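You operate a simulated robot arm through the tools that you are given. There is no shell and no other tool. Be economical: measure what you need, move in short steps, check, and stop when the job is done.

You are at the controls of a simulated two-armed robot. One attempt, no reset.

Task
Hold the walnut jar, unscrew its lid and put the jar to soak.
Fine: lid on the dishwasher top; empty the white cup's water into the jar, cup back. Set down upright: white cup.
Where things are to end (x, y in the base frame): white lid within 60 mm of [490, -160].

Only the result counts: the job must be done as asked and must still hold three seconds after the hand-in. Knocking over, shifting, dropping, spilling or breaking anything else fails it. A push-on lid holds only when it is set on centred and level and pressed home; a screw cap is set on level and turned clockwise until tight.

Robot
Two 7-joint arms with two-finger parallel grippers on one trunk, on a base that drives. Base frame: it is fixed to the floor where the robot stands at the start and does not move with it; the origin is under the middle of the robot, x ahead of it, y to its left, z up; the surface under the hand at the start is at about z = 850. Units: mm, rad, N and s.
The left shoulder is at the start at [60, 143, 926], the right one opposite. With the tool pointing down near the work surface each hand reaches from about 300 to 720 mm from the robot's upright axis, wherever it stands, measured 20 degrees to its own side. Places, roughly: dishwasher top [700, 0, 800]; white cup (6x6x8 cm) [500, 200, 900]; white lid (7x7x2 cm) [500, 0, 900]. Payload 1.57 kg a hand.
Tool frame (each hand has its own): the origin (TCP) lies between the finger pads and is the grasp point; the fingertips stand 30 mm ahead of it; z points along the fingers, y is the line along which they close. Largest opening 110 mm; finger width 24, thickness 12; the body of the gripper, 48 by 112 mm, starts 78 mm behind the TCP.
Orientation is told as [roll, pitch, yaw] about the base's x, y, z axes, in that order, counted from this pose: with the fingers straight down and closing along the base's y, the tool's x points along the base's -x, its y along +y and its z along -z.

Tools
- The arms move only by the tool jog_arm. It takes "left_moves", "right_moves" or both (then of equal length, played together; a hand with none holds still); each is a list that holds one entry, the list of rows, each a list of 7 numbers: the shift along the tool's x, y, z in mm, then the turn, a rotation vector about the tool's x, y, z in rad, then the finger opening in mm, from 0 to 110. In form: [[[x, y, z, ax, ay, az, jaw], ...]]. A call has 1 to 8 rows; each row is the pose to reach, as a shift and turn from the pose commanded when the call began, along the tool's axes at that moment. Rows are played at 5 a second. More than 50 mm and 0.15 rad between two rows, or a gripper value outside its range, and nothing of the call is played. Where a pose cannot be reached the arm comes as near as it can. A force on the tool above 40 N (or 10 N above the force at the start of the call, whichever is more), or a blocked arm, ends the call early, and 0.2 s more pass. The fingers move at their own pace (about 45 mm/s each) and stop on an object; they squeeze with about 26 N. The grip force told is the motor's: it shows also when the fingers shut on nothing. Time passes only in rows, and 0.2 s behind the last, so rows that repeat a pose let the fingers close. The reply holds the time, the measured pose of the TCP, the force on the tool along the base axes, the opening and the grip force, in the units named above and with some noise, with the torque about the TCP (base axes, N m) and any sound that the robot's microphone picked up.
- Cameras (640 x 400 px; columns grow to the right, rows downward): "scene" is now at [47.5, 14.9, 1519.6]; the picture's right is [0.16, -0.99, 0.00], its down [-0.78, -0.13, -0.61] and it looks along [0.60, 0.10, -0.79] (base axes); focal length 270 px, centre (320, 200). "left" rides on the left gripper at [70, -16, -141] in its tool frame; the picture's right is [0.23, 0.97, 0.00], its down [-0.86, 0.20, -0.48] and it looks along [-0.47, 0.11, 0.88] (tool axes); focal length 222 px, centre (320, 200). "right" rides on the right gripper at [70, 16, -141] in its tool frame; the picture's right is [-0.23, 0.97, 0.00], its down [-0.86, -0.20, -0.48] and it looks along [-0.47, -0.11, 0.88] (tool axes); focal length 222 px, centre (320, 200). There is no depth. A picture from a camera that has moved, and an enlarged one, comes with that camera's place and axes in the base frame and with its lens. The place of the scene camera against the robot may be out by one fixed shift of up to 12 mm in any direction.
- get_image(camera): a new picture of that camera. It takes no simulated time.
- raise_lower(by): slides the trunk up (or, below 0, down) by that many mm; the arms and the scene camera ride with it, the base frame stays. It gives what a move gives, with no picture.
- steer(legs): drives the robot by 1 to 6 legs, each [ahead, left, turn to the left] in mm, mm and rad, along the robot's own axes; the way and the turn of a leg run together, so that a leg with both is an arc; at most 1500 mm and 3.142 rad a leg. The arms and the cameras ride along, it lands a little off, and it stops where it bumps. It gives what a move gives.
- aim_head(pan, tilt): turns the head with the scene camera to pan (to the left, within 1.501 rad either way) and tilt (down, from -0.506 to 1.204), counted from straight ahead of the robot. It gives what a move gives.
- inspect(camera, box): a new picture of the part [left, top, right, bottom] of that camera's present view, enlarged. It takes no simulated time.
- hand_in(): hands the job in; it is judged then, once.

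Go step by step. Nothing tells you exact positions but the pictures and the camera data: compare them with the known pose of the tool, close in by small moves and look again before you grip or let go. The budget is 120 turns and 88 pictures, counting those below and the enlarged ones. Unless the task says otherwise, let go and move clear before handing in, and close with one line.

The tools are called after "Call:" as a command line: name --argument value ..., lists and objects as JSON in quotes. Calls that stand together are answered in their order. jog_arm: Moves the arms, as the interface text tells. Its arguments: {"type":"object","properties":{"left_moves":{"type":"array"},"right_moves":{"type":"array"}},"required":[]} The other tools are called the same way: raise_lower (by) slides the trunk up or down; steer (legs) drives the base; aim_head (pan, tilt) turns the head that bears the scene camera; get_image (camera) takes a picture; inspect (camera, box) takes an enlarged picture of a part of a camera's view; hand_in () hands the job in.

At the start:

```text
t: 0.0
left_tool_pos: [572.1, 283.1, 1000.4]
left_tcp_rot: [0.0, -0.002, 0.0]
left_force: [0.9, 0.8, -0.8]
left_ft_torque: [0.02, 0.03, -0.01]
left_opening: 109.8
left_gripper_force: 0.1
right_tool_pos: [579.2, -266.0, 999.5]
right_tcp_rot: [0.0, -0.001, 0.0]
right_force: [1.0, 0.8, 0.4]
right_ft_torque: [-0.03, 0.01, 0.01]
right_opening: 109.9
right_gripper_force: 0.0
trunk travel left (down, up): [-525.0, 65.0]
robot x, y, heading: [-1.8, -0.7, -0.002]
head pan, tilt: [0.162, 0.911]
```

scene: 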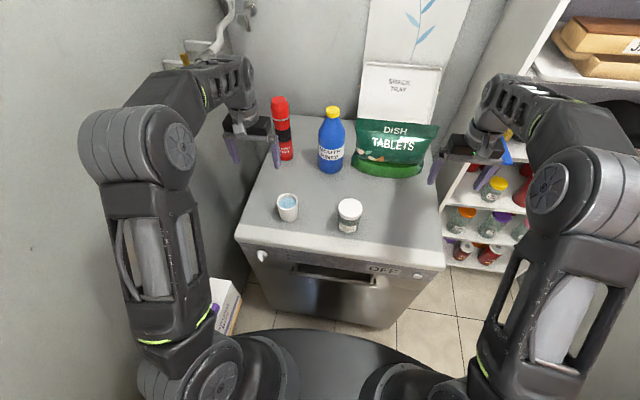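
right: 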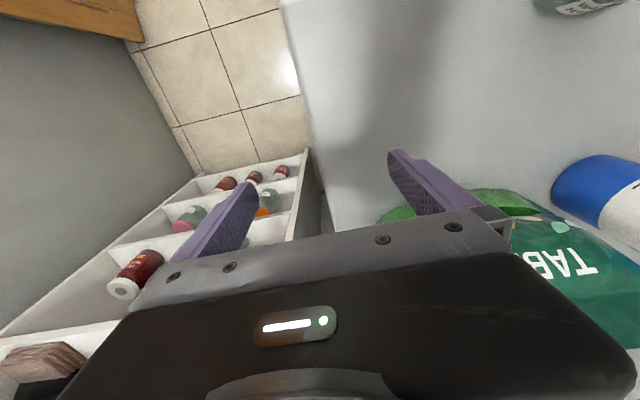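
left: 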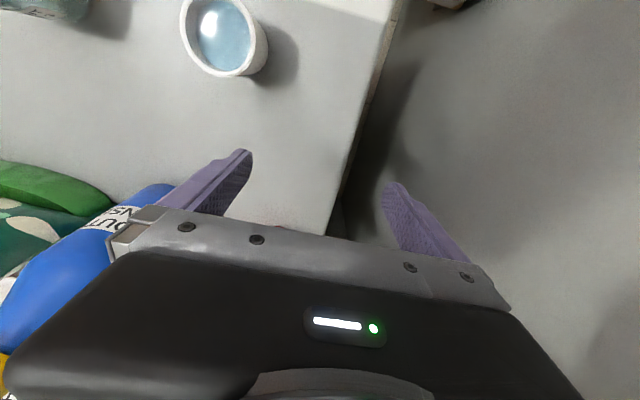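

I see the jar with a white lid near the front middle of the dishwasher top and the white cup with water to its left. I'll enlarge the view to measure both.

Call:
inspect --camera "scene" --box '[240, 170, 400, 270]'

Call:
inspect --camera "left" --box '[0, 0, 320, 200]'

```text
4.00 times, centred on (320, 220) of scene
camera zoom: at [47.5, 14.9, 1519.6], right [0.16, -0.99, 0.0], down [-0.78, -0.13, -0.61], along [0.6, 0.1, -0.79], focal length 1082 px, centre (320, 120)
```

zoom: 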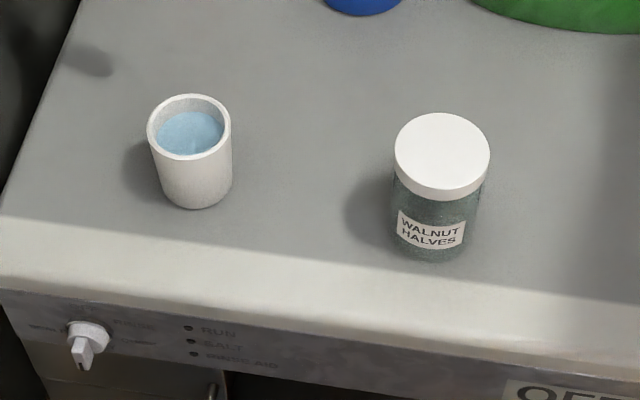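

```text
2.00 times, centred on (160, 100) of left
camera zoom: at [502.7, 267.3, 1143.0], right [-0.23, 0.97, 0.0], down [0.85, 0.2, 0.48], along [0.47, 0.11, -0.88], focal length 444 px, centre (640, 400)
```

zoom: 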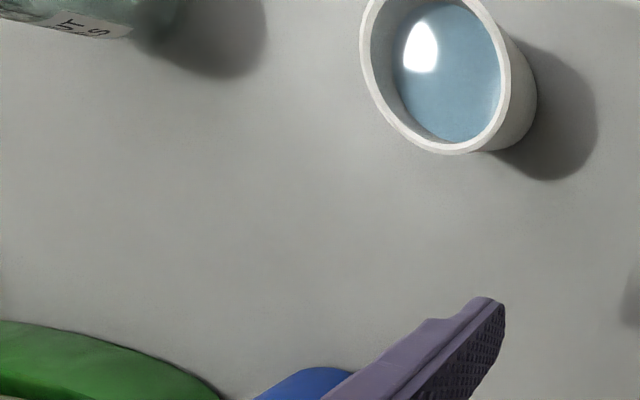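

The jar stands at about (475, 4), with its lid top near z 940. The cup is at about (491, 181), with its rim near z 920. I want the left hand to come in nearly level from the front, so I'll back the base off a little first.

Call:
steer --legs '[[-140, 0, 0]]'

```text
t: 1.3
left_tool_pos: [432.7, 282.0, 1001.4]
left_tcp_rot: [0.001, -0.001, -0.002]
left_force: [-0.8, -0.2, 0.0]
left_ft_torque: [0.01, -0.03, 0.0]
left_opening: 110.0
left_gripper_force: 0.1
right_tool_pos: [438.7, -267.5, 999.4]
right_tcp_rot: [-0.001, -0.002, -0.001]
right_force: [0.0, 0.0, 0.4]
right_ft_torque: [-0.02, -0.04, 0.01]
right_opening: 109.7
right_gripper_force: 0.0
trunk travel left (down, up): [-525.0, 65.0]
robot x, y, heading: [-136.7, -0.6, -0.001]
head pan, tilt: [0.162, 0.911]
```

The base moved back about 135 mm. Next I'll pitch the left hand toward level while the right hand moves above the jar for a look.

Call:
jog_arm --left_moves '[[[0, 0, 0, 0, -0.15, 0, 110], [0, 0, 0, 0, -0.3, 0, 110], [0, 0, 0, 0, -0.45, 0, 110], [0, 0, 0, 0, -0.6, 0, 110], [0, 0, 0, 0, -0.75, 0, 110], [0, 0, 0, 0, -0.9, 0, 110], [0, 0, 0, 0, -1.05, 0, 110], [0, 0, 0, 0, -1.2, 0, 110]]]' --right_moves '[[[-5, 34, -8, 0, 0, 0, 110], [-9, 68, -16, 0, 0, 0, 110], [-14, 102, -24, 0, 0, 0, 110], [-18, 136, -32, 0, 0, 0, 110], [-23, 170, -40, 0, 0, 0, 110], [-27, 204, -48, 0, 0, 0, 110], [-32, 238, -56, 0, 0, 0, 110], [-36, 271, -60, 0, 0, 0, 110]]]'

Call:
get_image --camera "right"

Call:
get_image --camera "scene"

```text
t: 3.1
left_tool_pos: [434.1, 282.4, 1000.1]
left_tcp_rot: [0.004, -1.201, -0.006]
left_force: [0.6, 0.6, 1.0]
left_ft_torque: [0.01, -0.02, 0.05]
left_opening: 110.0
left_gripper_force: 0.1
right_tool_pos: [463.5, -97.6, 1040.4]
right_tcp_rot: [0.002, 0.0, -0.005]
right_force: [0.0, -0.7, 0.5]
right_ft_torque: [0.06, 0.05, 0.03]
right_opening: 110.1
right_gripper_force: 0.1
right hand out of reach, approached as far as the arm can: row 6, 7, 8
trunk travel left (down, up): [-525.0, 65.0]
robot x, y, heading: [-142.0, -1.1, -0.001]
head pan, tilt: [0.162, 0.911]
```

```text
82 pictures are left
camera right: at [393.2, -81.5, 1180.9], right [0.23, 0.97, 0.0], down [0.85, -0.2, 0.48], along [0.47, -0.11, -0.88], focal length 222 px, centre (320, 200)
```

right: 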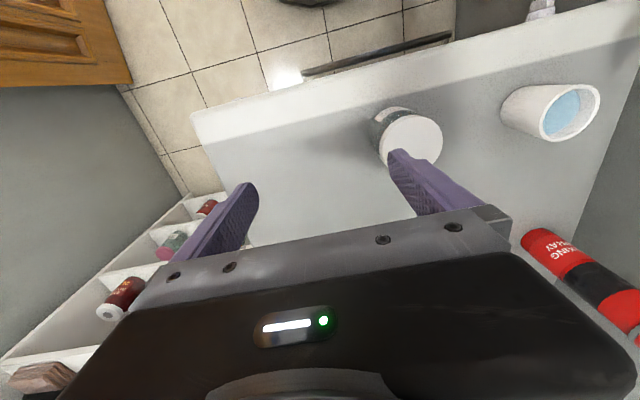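

```text
81 pictures are left
camera scene: at [-91.1, 13.9, 1519.6], right [0.16, -0.99, 0.0], down [-0.78, -0.12, -0.61], along [0.6, 0.1, -0.79], focal length 270 px, centre (320, 200)
```

scene: 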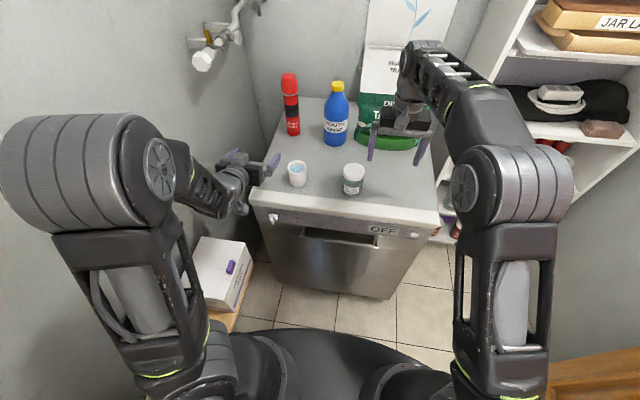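

The right arm runs out of reach at this height. Raising the trunk will help, so I'll do that and then re-check the jar. The right view agrees with the jar being at about (474, 1).

Call:
raise_lower --by 60

Call:
steer --legs '[[30, 0, 0]]'

```text
t: 4.1
left_tool_pos: [433.7, 282.1, 1060.6]
left_tcp_rot: [0.001, -1.2, -0.001]
left_force: [0.9, 0.0, 0.7]
left_ft_torque: [0.0, -0.02, -0.02]
left_opening: 110.0
left_gripper_force: 0.1
right_tool_pos: [462.6, -96.0, 1101.3]
right_tcp_rot: [0.0, -0.004, -0.003]
right_force: [-0.6, 0.0, -0.3]
right_ft_torque: [-0.02, -0.01, -0.02]
right_opening: 110.0
right_gripper_force: 0.0
trunk travel left (down, up): [-585.0, 5.0]
robot x, y, heading: [-139.6, 2.8, 0.001]
head pan, tilt: [0.162, 0.911]
```

```text
t: 5.0
left_tool_pos: [465.0, 281.5, 1060.3]
left_tcp_rot: [0.001, -1.199, -0.002]
left_force: [0.5, 0.2, -0.1]
left_ft_torque: [0.01, -0.04, -0.01]
left_opening: 110.1
left_gripper_force: 0.1
right_tool_pos: [493.8, -96.3, 1099.5]
right_tcp_rot: [0.0, -0.002, -0.002]
right_force: [0.6, 0.3, -0.5]
right_ft_torque: [-0.01, 0.08, 0.04]
right_opening: 109.8
right_gripper_force: 0.1
trunk travel left (down, up): [-585.0, 5.0]
robot x, y, heading: [-109.1, 3.5, 0.002]
head pan, tilt: [0.162, 0.911]
```

Now I'll bring the left hand round in front of the jar, high and set back, and lower the right hand a bit.

Call:
jog_arm --left_moves '[[[16, -35, -8, 0, 0, 0, 110], [33, -70, -15, 0, 0, 0, 110], [49, -105, -23, 0, 0, 0, 110], [65, -140, -31, 0, 0, 0, 110], [82, -175, -39, 0, 0, 0, 110], [98, -210, -46, 0, 0, 0, 110], [115, -245, -54, 0, 0, 0, 110], [131, -280, -62, 0, 0, 0, 110]]]'

Call:
get_image --camera "left"

Call:
get_image --camera "scene"

```text
t: 6.8
left_tool_pos: [356.7, 3.4, 959.9]
left_tcp_rot: [0.002, -1.203, -0.005]
left_force: [-0.5, -0.6, -0.4]
left_ft_torque: [0.0, -0.03, -0.03]
left_opening: 109.9
left_gripper_force: 0.1
left hand out of reach, approached as far as the arm can: row 3, 4, 5, 6
right_tool_pos: [493.1, -97.0, 1100.6]
right_tcp_rot: [0.002, -0.003, -0.002]
right_force: [-0.9, -0.3, 0.3]
right_ft_torque: [0.0, -0.02, 0.01]
right_opening: 110.1
right_gripper_force: 0.1
trunk travel left (down, up): [-585.0, 5.0]
robot x, y, heading: [-113.7, -0.4, 0.001]
head pan, tilt: [0.162, 0.911]
```

```text
80 pictures are left
camera left: at [200.1, -12.4, 948.0], right [-0.08, 0.97, -0.21], down [-0.14, 0.2, 0.97], along [0.99, 0.11, 0.12], focal length 222 px, centre (320, 200)
```

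left: 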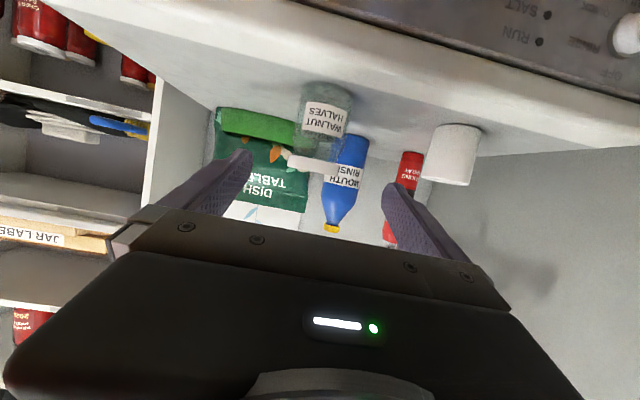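

```text
79 pictures are left
camera scene: at [-62.3, 14.0, 1579.6], right [0.16, -0.99, 0.0], down [-0.78, -0.13, -0.61], along [0.6, 0.1, -0.79], focal length 270 px, centre (320, 200)
```

scene: 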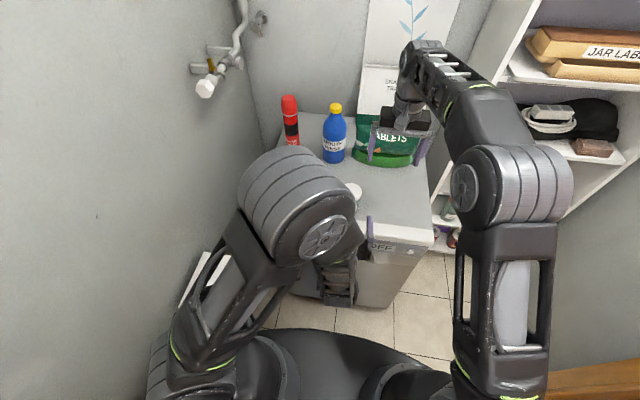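

The left hand is in front of the jar and reaches well. I'll enlarge the jar in its view to get the heights.

Call:
inspect --camera "left" --box '[240, 70, 400, 170]'

```text
4.00 times, centred on (320, 120) of left
camera zoom: at [200.1, -12.4, 948.0], right [-0.08, 0.97, -0.21], down [-0.14, 0.2, 0.97], along [0.99, 0.11, 0.12], focal length 888 px, centre (320, 520)
```

zoom: 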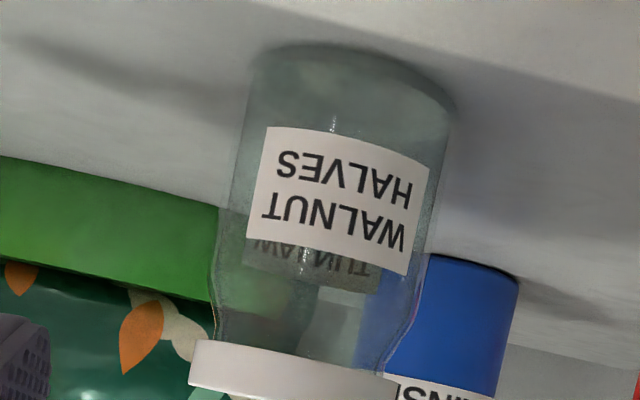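

The jar axis is at about (472, 1). Its lid spans z 935 to 948 and its base sits at about z 853. I'll lower the left hand and slide it forward around the jar body with the jaws open.

Call:
jog_arm --left_moves '[[[35, -1, 14, 0, 0, 0, 110], [70, -2, 27, 0, 0, 0, 110], [60, -2, 54, 0, 0, 0, 110], [49, -2, 81, 0, 0, 0, 110], [39, -2, 107, 0, 0, 0, 110], [28, -2, 134, 0, 0, 0, 110]]]'

Call:
get_image --camera "left"

Call:
get_image --camera "right"

```text
t: 8.2
left_tool_pos: [473.3, 2.1, 887.0]
left_tcp_rot: [0.0, -1.2, -0.002]
left_force: [0.2, 0.1, -0.8]
left_ft_torque: [-0.03, 0.03, 0.0]
left_opening: 109.8
left_gripper_force: 0.1
right_tool_pos: [493.2, -98.0, 1100.5]
right_tcp_rot: [0.001, -0.001, -0.002]
right_force: [-0.2, 0.1, -0.5]
right_ft_torque: [0.01, 0.0, -0.01]
right_opening: 110.0
right_gripper_force: 0.0
trunk travel left (down, up): [-585.0, 5.0]
robot x, y, heading: [-108.8, 0.3, -0.002]
head pan, tilt: [0.162, 0.911]
```

```text
77 pictures are left
camera left: at [316.4, -13.7, 874.2], right [-0.08, 0.97, -0.21], down [-0.14, 0.2, 0.97], along [0.99, 0.11, 0.12], focal length 222 px, centre (320, 200)
```

left: 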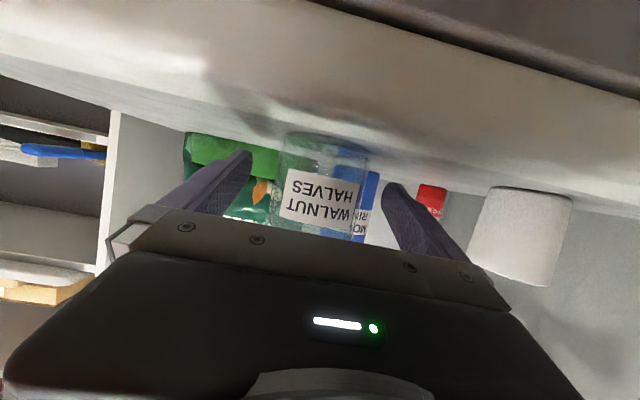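

```text
76 pictures are left
camera right: at [422.8, -80.5, 1241.1], right [0.23, 0.97, 0.0], down [0.85, -0.2, 0.48], along [0.47, -0.11, -0.88], focal length 222 px, centre (320, 200)
```

right: 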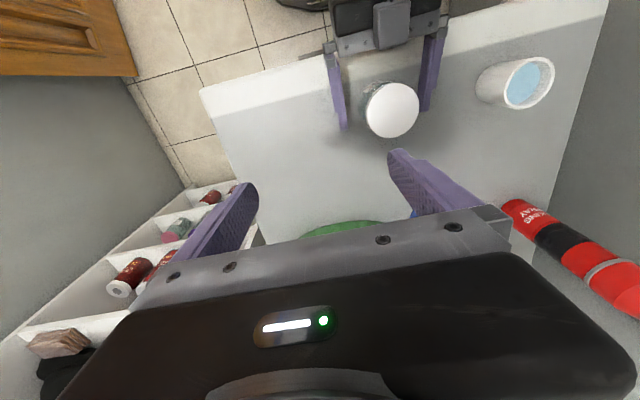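

The jar sits centred between the left fingers, so I'll close on it.

Call:
jog_arm --left_moves '[[[0, 0, 0, 0, 0, 0, 80], [0, 0, 0, 0, 0, 0, 60], [0, 0, 0, 0, 0, 0, 40], [0, 0, 0, 0, 0, 0, 40], [0, 0, 0, 0, 0, 0, 40], [0, 0, 0, 0, 0, 0, 40]]]'

Call:
inspect --camera "right" --box '[300, 40, 500, 165]'

```text
t: 9.6
left_tool_pos: [472.3, 2.7, 886.8]
left_tcp_rot: [0.002, -1.2, -0.004]
left_force: [0.2, -0.1, 0.2]
left_ft_torque: [-0.06, 0.03, -0.02]
left_opening: 65.1
left_gripper_force: 25.5
right_tool_pos: [492.6, -96.7, 1100.4]
right_tcp_rot: [0.001, -0.003, -0.001]
right_force: [-0.4, 0.9, -0.6]
right_ft_torque: [-0.01, 0.01, 0.0]
right_opening: 110.3
right_gripper_force: 0.0
trunk travel left (down, up): [-585.0, 5.0]
robot x, y, heading: [-106.4, -6.0, -0.001]
head pan, tilt: [0.162, 0.911]
```

```text
3.20 times, centred on (400, 102) of right
camera zoom: at [422.5, -80.6, 1241.2], right [0.23, 0.97, 0.0], down [0.85, -0.2, 0.48], along [0.47, -0.11, -0.88], focal length 711 px, centre (64, 512)
```

zoom: 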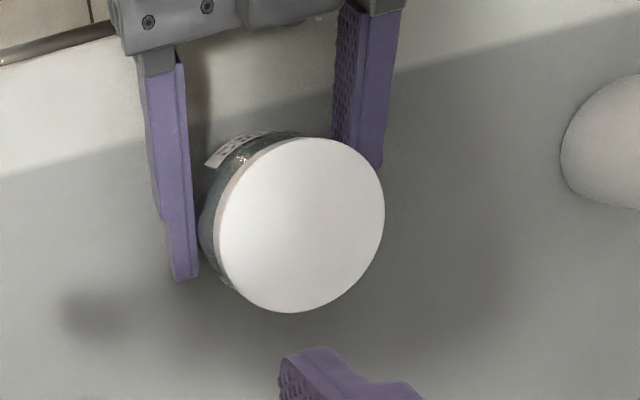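

The jar is gripped at 65 mm opening. Next I'll move the right hand over the lid, pre-rotated clockwise.

Call:
jog_arm --right_moves '[[[3, 14, 11, 0, 0, 0.15, 110], [6, 28, 22, 0, 0, 0.3, 110], [9, 42, 33, 0, 0, 0.45, 110], [12, 56, 44, 0, 0, 0.6, 110], [15, 70, 55, 0, 0, 0.75, 110], [17, 84, 66, 0, 0, 0.9, 110], [18, 98, 80, 0, 0, 1.0, 110]]]'

Call:
get_image --camera "right"

Call:
get_image --camera "scene"

```text
t: 11.2
left_tool_pos: [472.2, 1.4, 887.3]
left_tcp_rot: [-0.003, -1.201, -0.001]
left_force: [-0.1, 0.5, -0.3]
left_ft_torque: [0.05, -0.03, -0.01]
left_opening: 65.4
left_gripper_force: 25.9
right_tool_pos: [474.9, 1.1, 1021.1]
right_tcp_rot: [0.004, -0.002, -1.005]
right_force: [0.4, -0.3, 0.4]
right_ft_torque: [0.0, -0.01, 0.02]
right_opening: 110.1
right_gripper_force: 0.1
trunk travel left (down, up): [-585.0, 5.0]
robot x, y, heading: [-107.8, -3.4, -0.001]
head pan, tilt: [0.162, 0.911]
```

```text
74 pictures are left
camera right: at [451.4, 69.0, 1161.6], right [0.94, 0.33, 0.0], down [0.29, -0.83, 0.48], along [0.16, -0.45, -0.88], focal length 222 px, centre (320, 200)
```

right: 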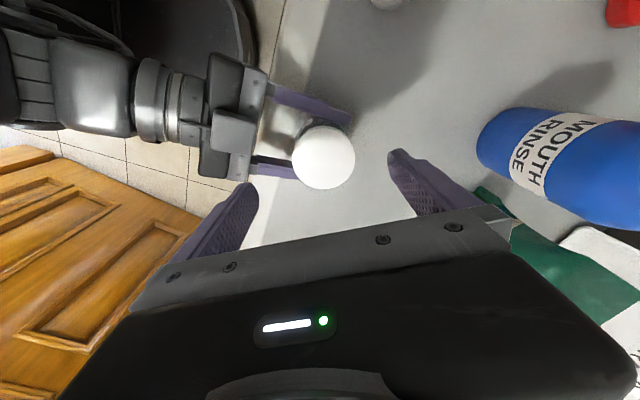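

```text
73 pictures are left
camera scene: at [-62.0, 15.1, 1579.6], right [0.16, -0.99, 0.0], down [-0.78, -0.13, -0.61], along [0.6, 0.1, -0.79], focal length 270 px, centre (320, 200)
```

scene: 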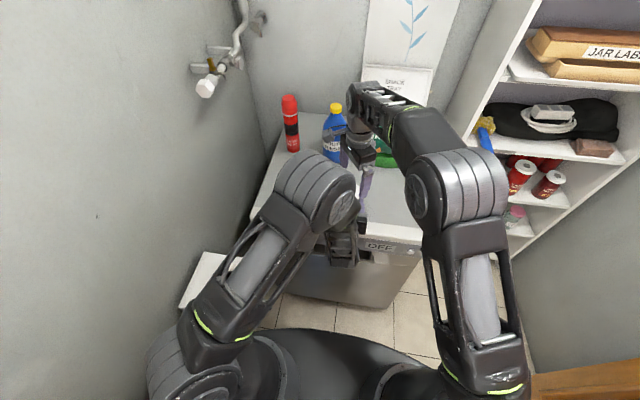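

The lid centre is at about (477, 2). I'll go down around it to z 953 and close.

Call:
jog_arm --right_moves '[[[0, 2, 20, 0, 0, 0, 110], [0, 2, 40, 0, 0, 0, 110], [0, 2, 55, 0, 0, 0, 110], [0, 2, 68, 0, 0, 0, 110]]]'

Call:
get_image --camera "right"

Call:
inspect --camera "left" --box '[180, 80, 500, 280]'

```text
t: 12.2
left_tool_pos: [472.5, 1.3, 886.6]
left_tcp_rot: [0.0, -1.203, -0.001]
left_force: [-0.3, -0.8, 0.1]
left_ft_torque: [0.02, 0.02, 0.0]
left_opening: 65.1
left_gripper_force: 25.8
right_tool_pos: [475.5, 1.7, 952.2]
right_tcp_rot: [0.001, -0.001, -1.001]
right_force: [1.0, -0.2, 0.9]
right_ft_torque: [0.01, -0.01, -0.01]
right_opening: 110.0
right_gripper_force: 0.2
trunk travel left (down, up): [-585.0, 5.0]
robot x, y, heading: [-104.7, -1.4, -0.006]
head pan, tilt: [0.162, 0.911]
```

```text
72 pictures are left
camera right: at [452.1, 69.3, 1094.2], right [0.94, 0.33, 0.0], down [0.29, -0.83, 0.48], along [0.16, -0.45, -0.88], focal length 222 px, centre (320, 200)
```

right: 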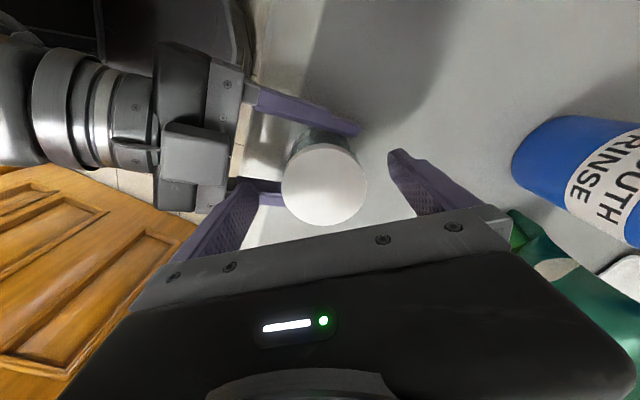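

```text
2.00 times, centred on (340, 180) of left
camera zoom: at [315.8, -13.9, 874.3], right [-0.08, 0.97, -0.21], down [-0.14, 0.2, 0.97], along [0.99, 0.11, 0.12], focal length 444 px, centre (280, 240)
```

zoom: 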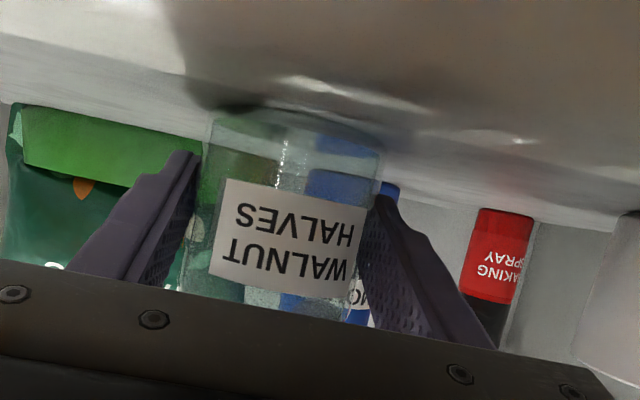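

The lid is between the fingers and well centred. I'll go 5 mm lower and close on it.

Call:
jog_arm --right_moves '[[[0, 2, 5, 0, 0, 0, 100], [0, 2, 5, 0, 0, 0, 80], [0, 2, 5, 0, 0, 0, 60], [0, 2, 5, 0, 0, 0, 40], [0, 2, 5, 0, 0, 0, 40], [0, 2, 5, 0, 0, 0, 40]]]'

Call:
get_image --camera "right"

```text
t: 13.6
left_tool_pos: [472.9, 1.6, 886.2]
left_tcp_rot: [0.0, -1.202, -0.002]
left_force: [-2.1, -0.2, 1.3]
left_ft_torque: [0.13, -0.09, 0.01]
left_opening: 64.8
left_gripper_force: 25.7
right_tool_pos: [478.7, 3.3, 948.0]
right_tcp_rot: [0.004, -0.002, -1.001]
right_force: [1.6, 0.8, -1.5]
right_ft_torque: [0.02, 0.0, 0.01]
right_opening: 62.1
right_gripper_force: 25.8
trunk travel left (down, up): [-585.0, 5.0]
robot x, y, heading: [-108.5, 0.2, -0.002]
head pan, tilt: [0.162, 0.911]
```

```text
70 pictures are left
camera right: at [454.0, 70.9, 1089.2], right [0.94, 0.33, 0.0], down [0.29, -0.83, 0.48], along [0.16, -0.45, -0.88], focal length 222 px, centre (320, 200)
```

right: 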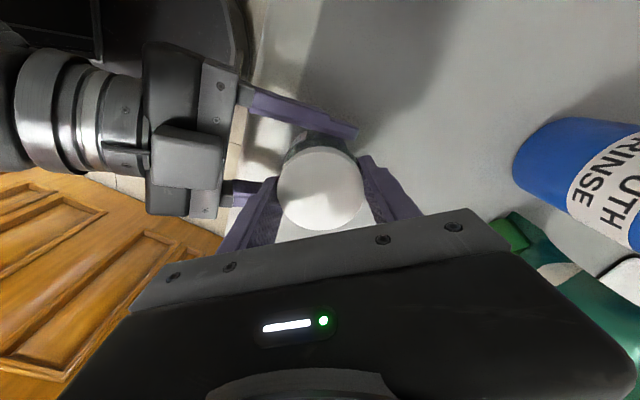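

The lid is gripped at 62 mm and centred. I'll turn it counter-clockwise, with a very slight lift.

Call:
jog_arm --right_moves '[[[0, 2, 5, 0, 0, -0.14, 40], [0, 2, 5, 0, 0, -0.28, 40], [0, 2, 5, 0, 0, -0.42, 40], [0, 2, 5, 0, 0, -0.56, 40], [0, 2, 5, 0, 0, -0.7, 40], [0, 2, 5, 0, 0, -0.84, 40], [0, 2, 5, 0, 0, -0.98, 40], [0, 2, 5, 0, 0, -1.1, 40]]]'

```text
t: 15.4
left_tool_pos: [470.9, 3.3, 888.0]
left_tcp_rot: [0.002, -1.202, -0.001]
left_force: [-4.2, 14.6, 1.0]
left_ft_torque: [0.01, 0.02, 1.04]
left_opening: 64.7
left_gripper_force: 26.4
right_tool_pos: [480.2, 2.2, 943.5]
right_tcp_rot: [-0.002, -0.007, 0.097]
right_force: [-0.1, -13.5, 21.5]
right_ft_torque: [-0.44, 0.01, -1.04]
right_opening: 64.3
right_gripper_force: 26.0
trunk travel left (down, up): [-585.0, 5.0]
robot x, y, heading: [-112.7, 2.4, -0.003]
head pan, tilt: [0.162, 0.911]
```

I wrongly repeated the earlier offsets, so the hand is pressing down slightly. I'll take that out and look.

Call:
jog_arm --right_moves '[[[1, 0, -3, 0, 0, 0, 40], [1.8, -0.9, -5, 0, 0, 0, 40]]]'

Call:
get_image --camera "right"

Call:
inspect --camera "left" --box '[180, 80, 500, 280]'

```text
t: 16.0
left_tool_pos: [472.2, 2.2, 887.5]
left_tcp_rot: [0.0, -1.203, -0.002]
left_force: [-12.7, 18.1, 11.8]
left_ft_torque: [0.11, -0.25, 0.51]
left_opening: 64.9
left_gripper_force: 25.7
right_tool_pos: [477.4, 1.9, 945.8]
right_tcp_rot: [-0.005, -0.004, 0.099]
right_force: [10.7, -14.8, 0.2]
right_ft_torque: [-0.55, -0.26, -0.34]
right_opening: 62.9
right_gripper_force: 26.2
trunk travel left (down, up): [-585.0, 5.0]
robot x, y, heading: [-106.9, -1.6, -0.005]
head pan, tilt: [0.162, 0.911]
```

```text
69 pictures are left
camera right: at [406.5, 11.6, 1087.0], right [0.13, 0.99, 0.0], down [0.87, -0.11, 0.48], along [0.48, -0.06, -0.88], focal length 222 px, centre (320, 200)
```

right: 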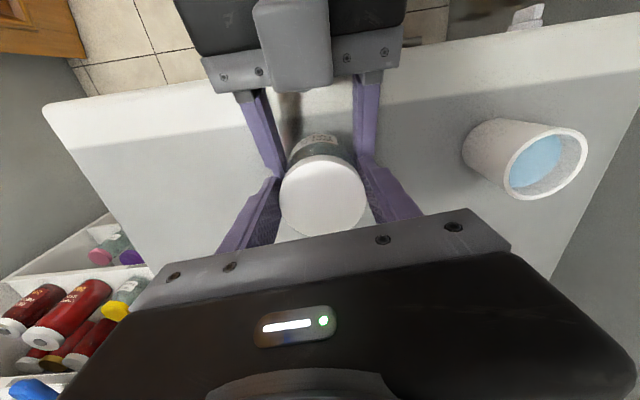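

```text
2.00 times, centred on (340, 180) of left
camera zoom: at [315.3, -13.4, 874.9], right [-0.08, 0.97, -0.21], down [-0.14, 0.2, 0.97], along [0.99, 0.11, 0.12], focal length 444 px, centre (280, 240)
```

zoom: 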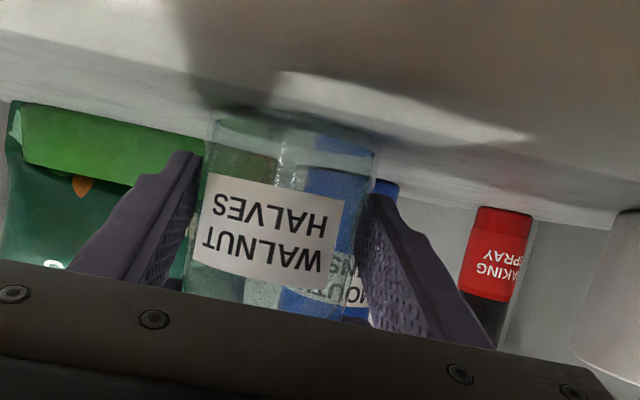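

The jar slipped round a little (about 0.2 rad) in the left grip, so most of the turn went into the lid. I'll continue this stroke.

Call:
jog_arm --right_moves '[[[0, 0, 0, 0, 0, -0.14, 40], [0, 0, 0, 0, 0, -0.28, 40], [0, 0, 0, 0, 0, -0.42, 40], [0, 0, 0, 0, 0, -0.56, 40], [0, 0, 0, 0, 0, -0.7, 40], [0, 0, 0, 0, 0, -0.84, 40], [0, 0, -0.5, 0, 0, -0.98, 40], [0, 0, -0.5, 0, 0, -1.1, 40]]]'

Call:
inspect --camera "left" --box '[180, 80, 500, 280]'

```text
t: 17.8
left_tool_pos: [472.5, 5.0, 886.4]
left_tcp_rot: [0.005, -1.201, 0.001]
left_force: [-15.7, 28.4, 9.1]
left_ft_torque: [-0.35, -0.46, 0.76]
left_opening: 65.0
left_gripper_force: 25.6
right_tool_pos: [481.4, -1.4, 947.9]
right_tcp_rot: [-0.014, 0.005, 1.199]
right_force: [22.0, -28.3, 13.4]
right_ft_torque: [-0.8, -1.01, -0.78]
right_opening: 62.0
right_gripper_force: 26.5
trunk travel left (down, up): [-585.0, 5.0]
robot x, y, heading: [-109.1, -3.9, -0.003]
head pan, tilt: [0.162, 0.911]
```

```text
2.00 times, centred on (340, 180) of left
camera zoom: at [315.3, -12.1, 874.3], right [-0.09, 0.97, -0.21], down [-0.14, 0.2, 0.97], along [0.99, 0.11, 0.12], focal length 444 px, centre (280, 240)
```

zoom: 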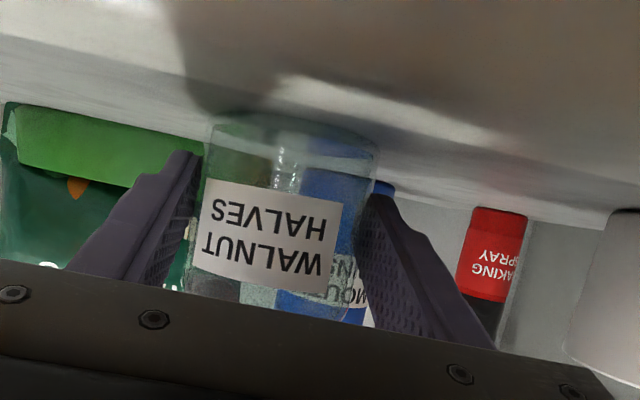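

Side loads are building from slight eccentricity. I'll open, recentre and turn back for another stroke.

Call:
jog_arm --right_moves '[[[0, 0, 0, 0, 0, 0, 75], [0, 0, 0, 0, 0, 0, 100], [0, 0, 0, 0, 0, 0.15, 100], [0, 0, 0, 0, 0, 0.3, 100], [0, 0, 0, 0, 0, 0.45, 100], [0, 0, 0, 0, 0, 0.6, 100], [0, 0, 0, 0, 0, 0.75, 100], [0, 0, 0, 0, 0, 0.9, 100]]]'

Call:
jog_arm --right_moves '[[[0, 0, 0, 0, 0, 0.15, 100], [0, 0, 0, 0, 0, 0.3, 100], [0, 0, 0, 0, 0, 0.45, 100], [0, 0, 0, 0, 0, 0.6, 100], [0, 0, 0, 0, 0, 0.75, 100], [0, 0, 0, 0, 0, 0.9, 100], [0, 0, 0, 0, 0, 1.05, 100], [0, 0, 0, 0, 0, 1.2, 100]]]'

Call:
get_image --camera "right"

```text
t: 19.6
left_tool_pos: [472.5, 0.4, 886.4]
left_tcp_rot: [-0.001, -1.202, 0.0]
left_force: [0.6, 0.0, -0.1]
left_ft_torque: [0.0, 0.04, -0.02]
left_opening: 64.5
left_gripper_force: 25.8
right_tool_pos: [478.3, 4.1, 947.4]
right_tcp_rot: [-0.001, -0.004, 0.298]
right_force: [-0.3, 0.1, -0.1]
right_ft_torque: [0.03, 0.02, -0.02]
right_opening: 100.2
right_gripper_force: 0.0
trunk travel left (down, up): [-585.0, 5.0]
robot x, y, heading: [-111.3, -1.7, 0.001]
head pan, tilt: [0.162, 0.911]
```

```text
t: 21.4
left_tool_pos: [473.7, 1.7, 886.9]
left_tcp_rot: [0.0, -1.2, -0.002]
left_force: [0.2, -0.3, -0.5]
left_ft_torque: [0.02, 0.03, -0.01]
left_opening: 64.6
left_gripper_force: 26.2
right_tool_pos: [478.6, 3.6, 948.8]
right_tcp_rot: [0.001, -0.002, -0.903]
right_force: [-0.7, -1.0, 0.8]
right_ft_torque: [0.0, 0.04, -0.01]
right_opening: 99.9
right_gripper_force: 0.1
trunk travel left (down, up): [-585.0, 5.0]
robot x, y, heading: [-108.8, -0.9, -0.003]
head pan, tilt: [0.162, 0.911]
```

```text
66 pictures are left
camera right: at [447.5, 68.3, 1088.9], right [0.91, 0.42, 0.0], down [0.37, -0.8, 0.48], along [0.2, -0.43, -0.88], focal length 222 px, centre (320, 200)
```

right: 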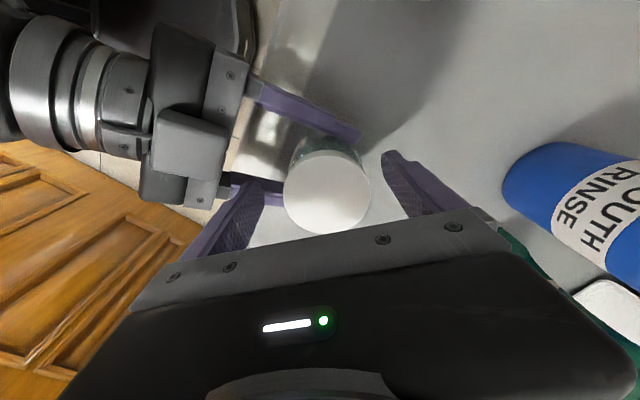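

I'll recentre by 3 mm, close and take the second stroke.

Call:
jog_arm --right_moves '[[[0, 3, 0, 0, 0, 0, 80], [0, 3, 0, 0, 0, 0, 60], [0, 3, 0, 0, 0, 0, 40], [0, 3, 0, 0, 0, 0, 40], [0, 3, 0, 0, 0, 0, 40]]]'

Call:
jog_arm --right_moves '[[[0, 0, 0, 0, 0, -0.14, 40], [0, 0, 0, 0, 0, -0.28, 40], [0, 0, 0, 0, 0, -0.42, 40], [0, 0, 0, 0, 0, -0.56, 40], [0, 0, 0, 0, 0, -0.7, 40], [0, 0, 0, 0, 0, -0.84, 40], [0, 0, 0, 0, 0, -0.98, 40], [0, 0, 0, 0, 0, -1.1, 40]]]'

```text
t: 22.6
left_tool_pos: [472.8, 1.3, 886.3]
left_tcp_rot: [0.0, -1.2, -0.001]
left_force: [-5.4, -2.0, 0.7]
left_ft_torque: [-0.01, -0.12, 0.0]
left_opening: 64.5
left_gripper_force: 26.1
right_tool_pos: [481.3, 6.4, 948.6]
right_tcp_rot: [0.004, -0.002, -0.902]
right_force: [5.3, 2.9, -0.7]
right_ft_torque: [0.14, -0.19, 0.0]
right_opening: 61.5
right_gripper_force: 25.7
trunk travel left (down, up): [-585.0, 5.0]
robot x, y, heading: [-109.3, -1.7, 0.0]
head pan, tilt: [0.162, 0.911]
```

```text
t: 24.4
left_tool_pos: [473.5, 3.5, 886.3]
left_tcp_rot: [0.004, -1.2, 0.0]
left_force: [2.1, 15.0, -3.6]
left_ft_torque: [-0.5, 0.15, 0.36]
left_opening: 64.5
left_gripper_force: 26.1
right_tool_pos: [480.4, 2.9, 947.9]
right_tcp_rot: [-0.004, -0.003, 0.2]
right_force: [-2.7, -15.9, 6.5]
right_ft_torque: [-0.51, 0.16, -0.19]
right_opening: 61.9
right_gripper_force: 26.3
trunk travel left (down, up): [-585.0, 5.0]
robot x, y, heading: [-115.2, -1.1, -0.003]
head pan, tilt: [0.162, 0.911]
```

The torque is falling (0.19 N m), so the lid is loosening. I'll continue with a small lift.

Call:
jog_arm --right_moves '[[[0, -1, -0.3, 0, 0, -0.14, 40], [0, -2, -0.6, 0, 0, -0.28, 40], [0.3, -2, -0.9, 0, 0, -0.42, 40], [0.6, -2, -1.2, 0, 0, -0.56, 40], [1, -2, -1.5, 0, 0, -0.7, 40], [1, -2, -1.5, 0, 0, -0.84, 40], [1, -2, -1.5, 0, 0, -0.98, 40], [1, -2, -1.5, 0, 0, -1.1, 40]]]'

Call:
get_image --camera "right"

Call:
inspect --camera "left" --box '[180, 80, 500, 280]'

```text
t: 26.2
left_tool_pos: [472.8, 3.6, 886.2]
left_tcp_rot: [0.0, -1.199, 0.0]
left_force: [-16.4, 22.4, -0.2]
left_ft_torque: [-0.5, -0.38, 0.61]
left_opening: 64.9
left_gripper_force: 26.1
right_tool_pos: [483.3, 0.1, 950.9]
right_tcp_rot: [-0.009, 0.001, 1.301]
right_force: [19.1, -22.8, 8.9]
right_ft_torque: [-0.62, -0.76, -0.48]
right_opening: 61.8
right_gripper_force: 25.5
trunk travel left (down, up): [-585.0, 5.0]
robot x, y, heading: [-110.5, -4.6, -0.001]
head pan, tilt: [0.162, 0.911]
```

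```text
65 pictures are left
camera right: at [446.3, -61.4, 1091.8], right [-0.88, 0.48, -0.01], down [0.42, 0.77, 0.48], along [0.24, 0.42, -0.88], focal length 222 px, centre (320, 200)
```

right: 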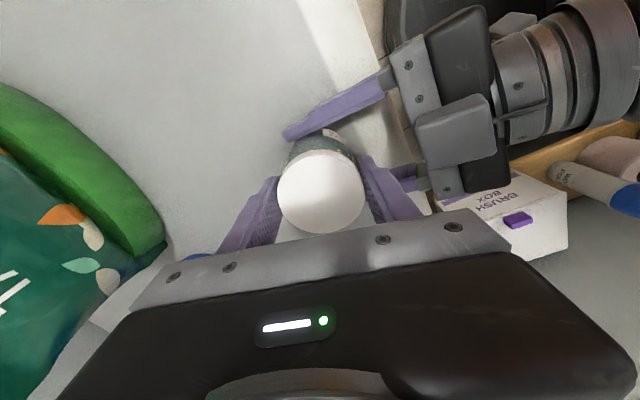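

```text
2.00 times, centred on (340, 180) of left
camera zoom: at [315.0, -13.4, 874.3], right [-0.08, 0.97, -0.21], down [-0.14, 0.2, 0.97], along [0.99, 0.11, 0.12], focal length 444 px, centre (280, 240)
```

zoom: 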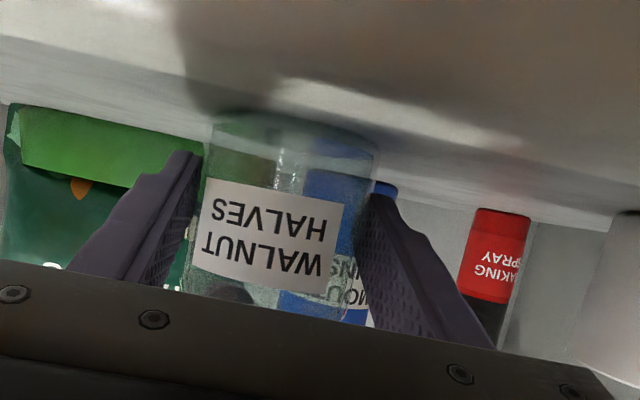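

I'll regrasp for a third stroke.

Call:
jog_arm --right_moves '[[[0, 0, 0, 0, 0, 0, 75], [0, 0, 0, 0, 0, 0, 100], [0, 0, 0, 0, 0, 0.15, 100], [0, 0, 0, 0, 0, 0.3, 100], [0, 0, 0, 0, 0, 0.45, 100], [0, 0, 0, 0, 0, 0.6, 100], [0, 0, 0, 0, 0, 0.75, 100], [0, 0, 0, 0, 0, 0.9, 100]]]'

Call:
jog_arm --right_moves '[[[0, 0, 0, 0, 0, 0.15, 100], [0, 0, 0, 0, 0, 0.3, 100], [0, 0, 0, 0, 0, 0.45, 100], [0, 0, 0, 0, 0, 0.6, 100], [0, 0, 0, 0, 0, 0.75, 100], [0, 0, 0, 0, 0, 0.9, 100], [0, 0, 0, 0, 0, 1.05, 100], [0, 0, 0, 0, 0, 1.2, 100]]]'

Call:
get_image --camera "right"

```text
t: 28.0
left_tool_pos: [471.9, 1.3, 887.0]
left_tcp_rot: [0.0, -1.202, 0.0]
left_force: [-0.1, -1.0, 0.0]
left_ft_torque: [0.01, 0.03, 0.0]
left_opening: 64.7
left_gripper_force: 25.9
right_tool_pos: [481.4, 2.9, 949.7]
right_tcp_rot: [-0.001, -0.005, 0.396]
right_force: [0.2, -0.4, 0.3]
right_ft_torque: [0.0, 0.01, 0.01]
right_opening: 99.7
right_gripper_force: 0.1
trunk travel left (down, up): [-585.0, 5.0]
robot x, y, heading: [-109.3, -0.4, 0.002]
head pan, tilt: [0.162, 0.911]
```

```text
t: 29.8
left_tool_pos: [471.8, 1.8, 886.4]
left_tcp_rot: [0.0, -1.2, -0.001]
left_force: [0.7, -0.3, 1.8]
left_ft_torque: [-0.02, 0.04, 0.0]
left_opening: 64.3
left_gripper_force: 26.3
right_tool_pos: [479.4, 3.1, 950.2]
right_tcp_rot: [0.0, -0.003, -0.804]
right_force: [-0.3, 0.0, 0.2]
right_ft_torque: [-0.01, -0.01, 0.01]
right_opening: 100.2
right_gripper_force: 0.0
trunk travel left (down, up): [-585.0, 5.0]
robot x, y, heading: [-107.9, 0.7, 0.001]
head pan, tilt: [0.162, 0.911]
```

```text
63 pictures are left
camera right: at [443.3, 65.0, 1090.4], right [0.86, 0.51, 0.0], down [0.45, -0.75, 0.48], along [0.25, -0.41, -0.88], focal length 222 px, centre (320, 200)
```

right: 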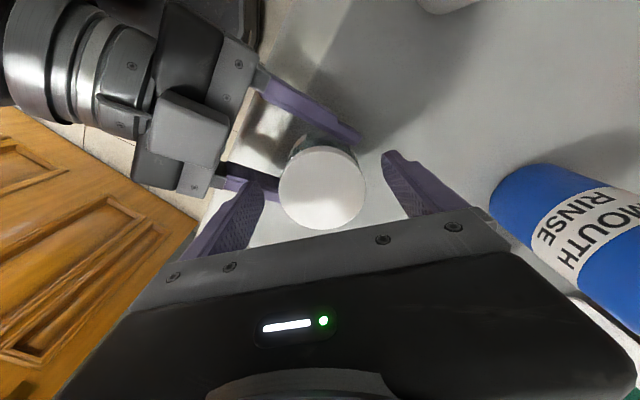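

Closing again and turning, third stroke.

Call:
jog_arm --right_moves '[[[0, 2, 0, 0, 0, 0, 80], [0, 2, 0, 0, 0, 0, 60], [0, 2, 0, 0, 0, 0, 40], [0, 2, 0, 0, 0, 0, 40], [0, 2, 0, 0, 0, 0, 40]]]'

Call:
jog_arm --right_moves '[[[0, 0, 0, 0, 0, -0.14, 40], [0, 0, 0, 0, 0, -0.28, 40], [0, 0, 0, 0, 0, -0.42, 40], [0, 0, 0, 0, 0, -0.56, 40], [0, 0, 0, 0, 0, -0.7, 40], [0, 0, 0, 0, 0, -0.84, 40], [0, 0, 0, 0, 0, -0.98, 40], [0, 0, 0, 0, 0, -1.1, 40]]]'

```text
t: 31.0
left_tool_pos: [472.9, 1.0, 886.1]
left_tcp_rot: [0.0, -1.2, -0.003]
left_force: [-0.1, -0.2, 2.0]
left_ft_torque: [0.0, 0.04, 0.02]
left_opening: 64.6
left_gripper_force: 26.2
right_tool_pos: [481.5, 5.5, 948.2]
right_tcp_rot: [0.002, -0.001, -0.802]
right_force: [0.1, -0.5, -0.6]
right_ft_torque: [0.01, 0.0, 0.03]
right_opening: 62.4
right_gripper_force: 26.2
trunk travel left (down, up): [-585.0, 5.0]
robot x, y, heading: [-102.3, 1.2, -0.004]
head pan, tilt: [0.162, 0.911]
```

```text
t: 32.8
left_tool_pos: [472.7, 4.2, 886.6]
left_tcp_rot: [0.002, -1.201, 0.0]
left_force: [2.3, 13.6, 1.6]
left_ft_torque: [-0.38, 0.21, 0.28]
left_opening: 64.3
left_gripper_force: 25.6
right_tool_pos: [482.4, 4.4, 950.2]
right_tcp_rot: [-0.001, -0.002, 0.3]
right_force: [-0.7, -14.2, 3.1]
right_ft_torque: [-0.47, 0.06, -0.14]
right_opening: 62.4
right_gripper_force: 25.8
trunk travel left (down, up): [-585.0, 5.0]
robot x, y, heading: [-108.6, 0.4, -0.004]
head pan, tilt: [0.162, 0.911]
```

The lid axis seems to be nearer (485, 1). I'll recentre onto it while continuing the turn.

Call:
jog_arm --right_moves '[[[-1.7, -4.7, 0, 0, 0, 0, 40], [-1.7, -4.7, -0.3, 0, 0, -0.15, 40], [-1.7, -4.7, -0.6, 0, 0, -0.3, 40], [-1.7, -4.7, -0.9, 0, 0, -0.45, 40], [-1.7, -4.7, -1.2, 0, 0, -0.6, 40], [-1.7, -4.7, -1.5, 0, 0, -0.75, 40], [-1.7, -4.7, -1.5, 0, 0, -0.9, 40], [-1.7, -4.7, -1.5, 0, 0, -1.0, 40]]]'

Call:
inspect --camera "left" --box '[180, 80, 500, 280]'

```text
t: 34.6
left_tool_pos: [472.9, 1.6, 886.5]
left_tcp_rot: [-0.002, -1.201, -0.004]
left_force: [2.2, 0.9, 0.1]
left_ft_torque: [0.04, -0.04, -0.01]
left_opening: 64.6
left_gripper_force: 26.4
right_tool_pos: [485.3, 1.1, 951.1]
right_tcp_rot: [-0.004, -0.004, 1.3]
right_force: [-0.2, -0.8, -0.3]
right_ft_torque: [-0.06, 0.0, 0.01]
right_opening: 62.2
right_gripper_force: 25.8
trunk travel left (down, up): [-585.0, 5.0]
robot x, y, heading: [-107.8, -1.8, -0.003]
head pan, tilt: [0.162, 0.911]
```

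```text
2.00 times, centred on (340, 180) of left
camera zoom: at [315.4, -14.3, 874.3], right [-0.08, 0.97, -0.21], down [-0.14, 0.2, 0.97], along [0.99, 0.11, 0.12], focal length 444 px, centre (280, 240)
```

zoom: 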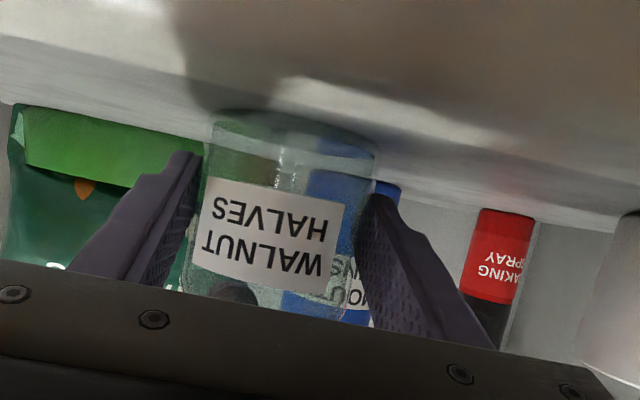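

All forces and torques are now about zero, so the lid looks free. I'll lift gently and watch the force.

Call:
jog_arm --right_moves '[[[0, 0, -1, 0, 0, 0, 40], [0, 0, -2, 0, 0, 0, 40], [0, 0, -3, 0, 0, 0, 40]]]'

```text
t: 35.4
left_tool_pos: [472.3, 2.4, 886.3]
left_tcp_rot: [-0.001, -1.2, -0.001]
left_force: [-0.5, -0.1, -1.1]
left_ft_torque: [0.03, 0.0, 0.01]
left_opening: 64.7
left_gripper_force: 25.8
right_tool_pos: [485.0, 0.2, 953.2]
right_tcp_rot: [-0.003, -0.002, 1.299]
right_force: [0.2, -0.2, -0.2]
right_ft_torque: [0.0, -0.04, -0.02]
right_opening: 62.1
right_gripper_force: 25.4
trunk travel left (down, up): [-585.0, 5.0]
robot x, y, heading: [-111.1, -0.6, -0.005]
head pan, tilt: [0.162, 0.911]
```

There's no load, so the lid is off. I'll lift it higher and look.

Call:
jog_arm --right_moves '[[[0, 0, -10, 0, 0, 0, 40], [0, 0, -25, 0, 0, 0, 40], [0, 0, -40, 0, 0, 0, 40], [0, 0, -55, 0, 0, 0, 40]]]'

Call:
get_image --camera "right"

```text
t: 36.4
left_tool_pos: [472.9, 2.1, 886.7]
left_tcp_rot: [-0.001, -1.202, -0.002]
left_force: [-0.8, 1.4, -0.1]
left_ft_torque: [0.05, 0.03, 0.03]
left_opening: 64.6
left_gripper_force: 26.7
right_tool_pos: [484.3, 1.1, 1009.5]
right_tcp_rot: [-0.002, -0.002, 1.299]
right_force: [-0.2, -0.2, 0.1]
right_ft_torque: [0.01, 0.03, 0.0]
right_opening: 62.1
right_gripper_force: 25.4
trunk travel left (down, up): [-585.0, 5.0]
robot x, y, heading: [-111.9, -1.7, -0.001]
head pan, tilt: [0.162, 0.911]
```

```text
61 pictures are left
camera right: at [449.4, -62.9, 1149.8], right [-0.88, 0.48, 0.0], down [0.42, 0.77, 0.48], along [0.23, 0.42, -0.88], focal length 222 px, centre (320, 200)
```

right: 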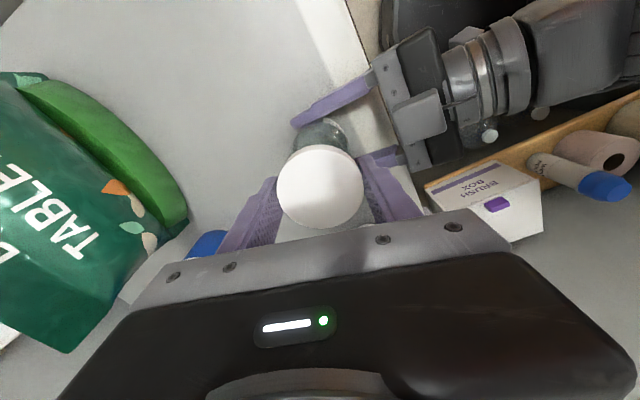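

The lid is off and held. I'll carry it to above (490, -160), untwisting the wrist on the way.

Call:
jog_arm --right_moves '[[[20, -6, 0, 0, 0, 0.15, 40], [39, -12, 0, 0, 0, 0.3, 40], [58, -18, 0, 0, 0, 0.45, 40], [77, -24, 0, 0, 0, 0.6, 40], [96, -30, 0, 0, 0, 0.75, 40], [115, -36, 0, 0, 0, 0.9, 40], [135, -42, 0, 0, 0, 1.05, 40], [154, -48, 0, 0, 0, 1.2, 40]]]'

Call:
get_image --camera "right"

Call:
get_image --camera "scene"

```text
t: 38.2
left_tool_pos: [474.1, 1.9, 887.0]
left_tcp_rot: [0.001, -1.2, -0.002]
left_force: [-0.5, -0.2, -0.1]
left_ft_torque: [0.0, 0.04, 0.02]
left_opening: 64.4
left_gripper_force: 25.9
right_tool_pos: [490.0, -160.2, 1008.2]
right_tcp_rot: [0.0, -0.004, 0.095]
right_force: [0.0, -0.1, 0.6]
right_ft_torque: [0.0, -0.03, 0.01]
right_opening: 62.3
right_gripper_force: 26.2
trunk travel left (down, up): [-585.0, 5.0]
robot x, y, heading: [-107.6, 1.9, -0.004]
head pan, tilt: [0.162, 0.911]
```

```text
60 pictures are left
camera right: at [419.2, -151.7, 1149.0], right [0.13, 0.99, 0.0], down [0.87, -0.12, 0.48], along [0.48, -0.06, -0.88], focal length 222 px, centre (320, 200)
```

right: 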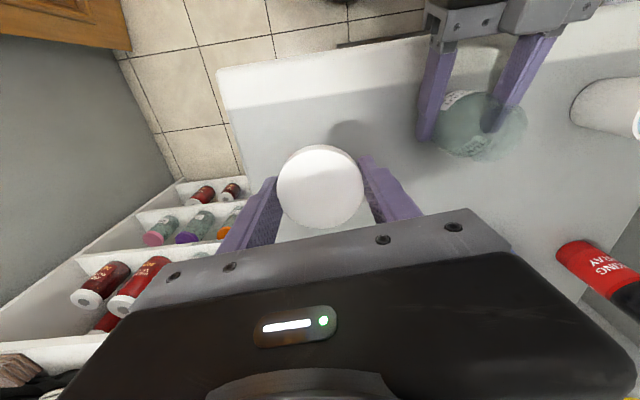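

```text
59 pictures are left
camera scene: at [-61.9, 14.4, 1579.6], right [0.16, -0.99, 0.0], down [-0.78, -0.13, -0.61], along [0.6, 0.1, -0.79], focal length 270 px, centre (320, 200)
```

scene: 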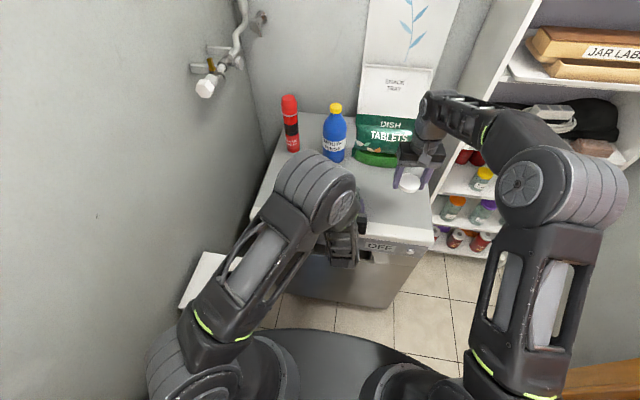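

The lid hangs over open surface. I'll lower it, slowly at the end.

Call:
jog_arm --right_moves '[[[0, 0, 30, 0, 0, 0, 40], [0, 0, 60, 0, 0, 0, 40], [0, 0, 85, 0, 0, 0, 40], [0, 0, 105, 0, 0, 0, 40], [0, 0, 115, 0, 0, 0, 40], [0, 0, 120, 0, 0, 0, 40], [0, 0, 123, 0, 0, 0, 40], [0, 0, 126, 0, 0, 0, 40]]]'

Call:
get_image --camera "right"

```text
t: 40.0
left_tool_pos: [472.9, 1.8, 886.3]
left_tcp_rot: [0.001, -1.201, -0.001]
left_force: [-0.7, 1.0, 0.3]
left_ft_torque: [0.01, 0.05, 0.0]
left_opening: 64.5
left_gripper_force: 26.0
right_tool_pos: [490.3, -161.2, 881.8]
right_tcp_rot: [0.0, -0.004, 0.097]
right_force: [0.2, 0.0, -0.6]
right_ft_torque: [0.03, -0.02, 0.01]
right_opening: 61.9
right_gripper_force: 26.4
trunk travel left (down, up): [-585.0, 5.0]
robot x, y, heading: [-109.9, -1.1, -0.004]
head pan, tilt: [0.162, 0.911]
```

```text
58 pictures are left
camera right: at [418.7, -151.5, 1023.5], right [0.13, 0.99, 0.0], down [0.87, -0.12, 0.48], along [0.48, -0.06, -0.88], focal length 222 px, centre (320, 200)
```

right: 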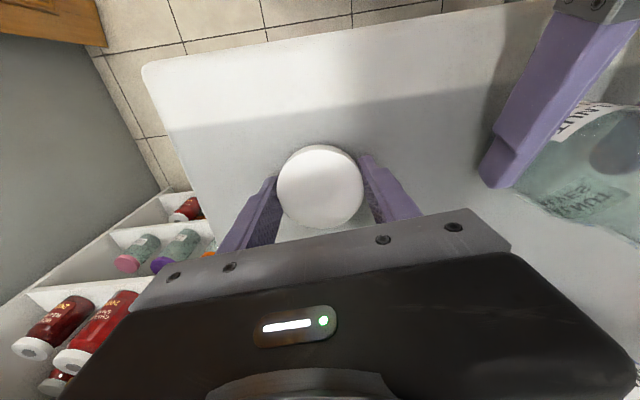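

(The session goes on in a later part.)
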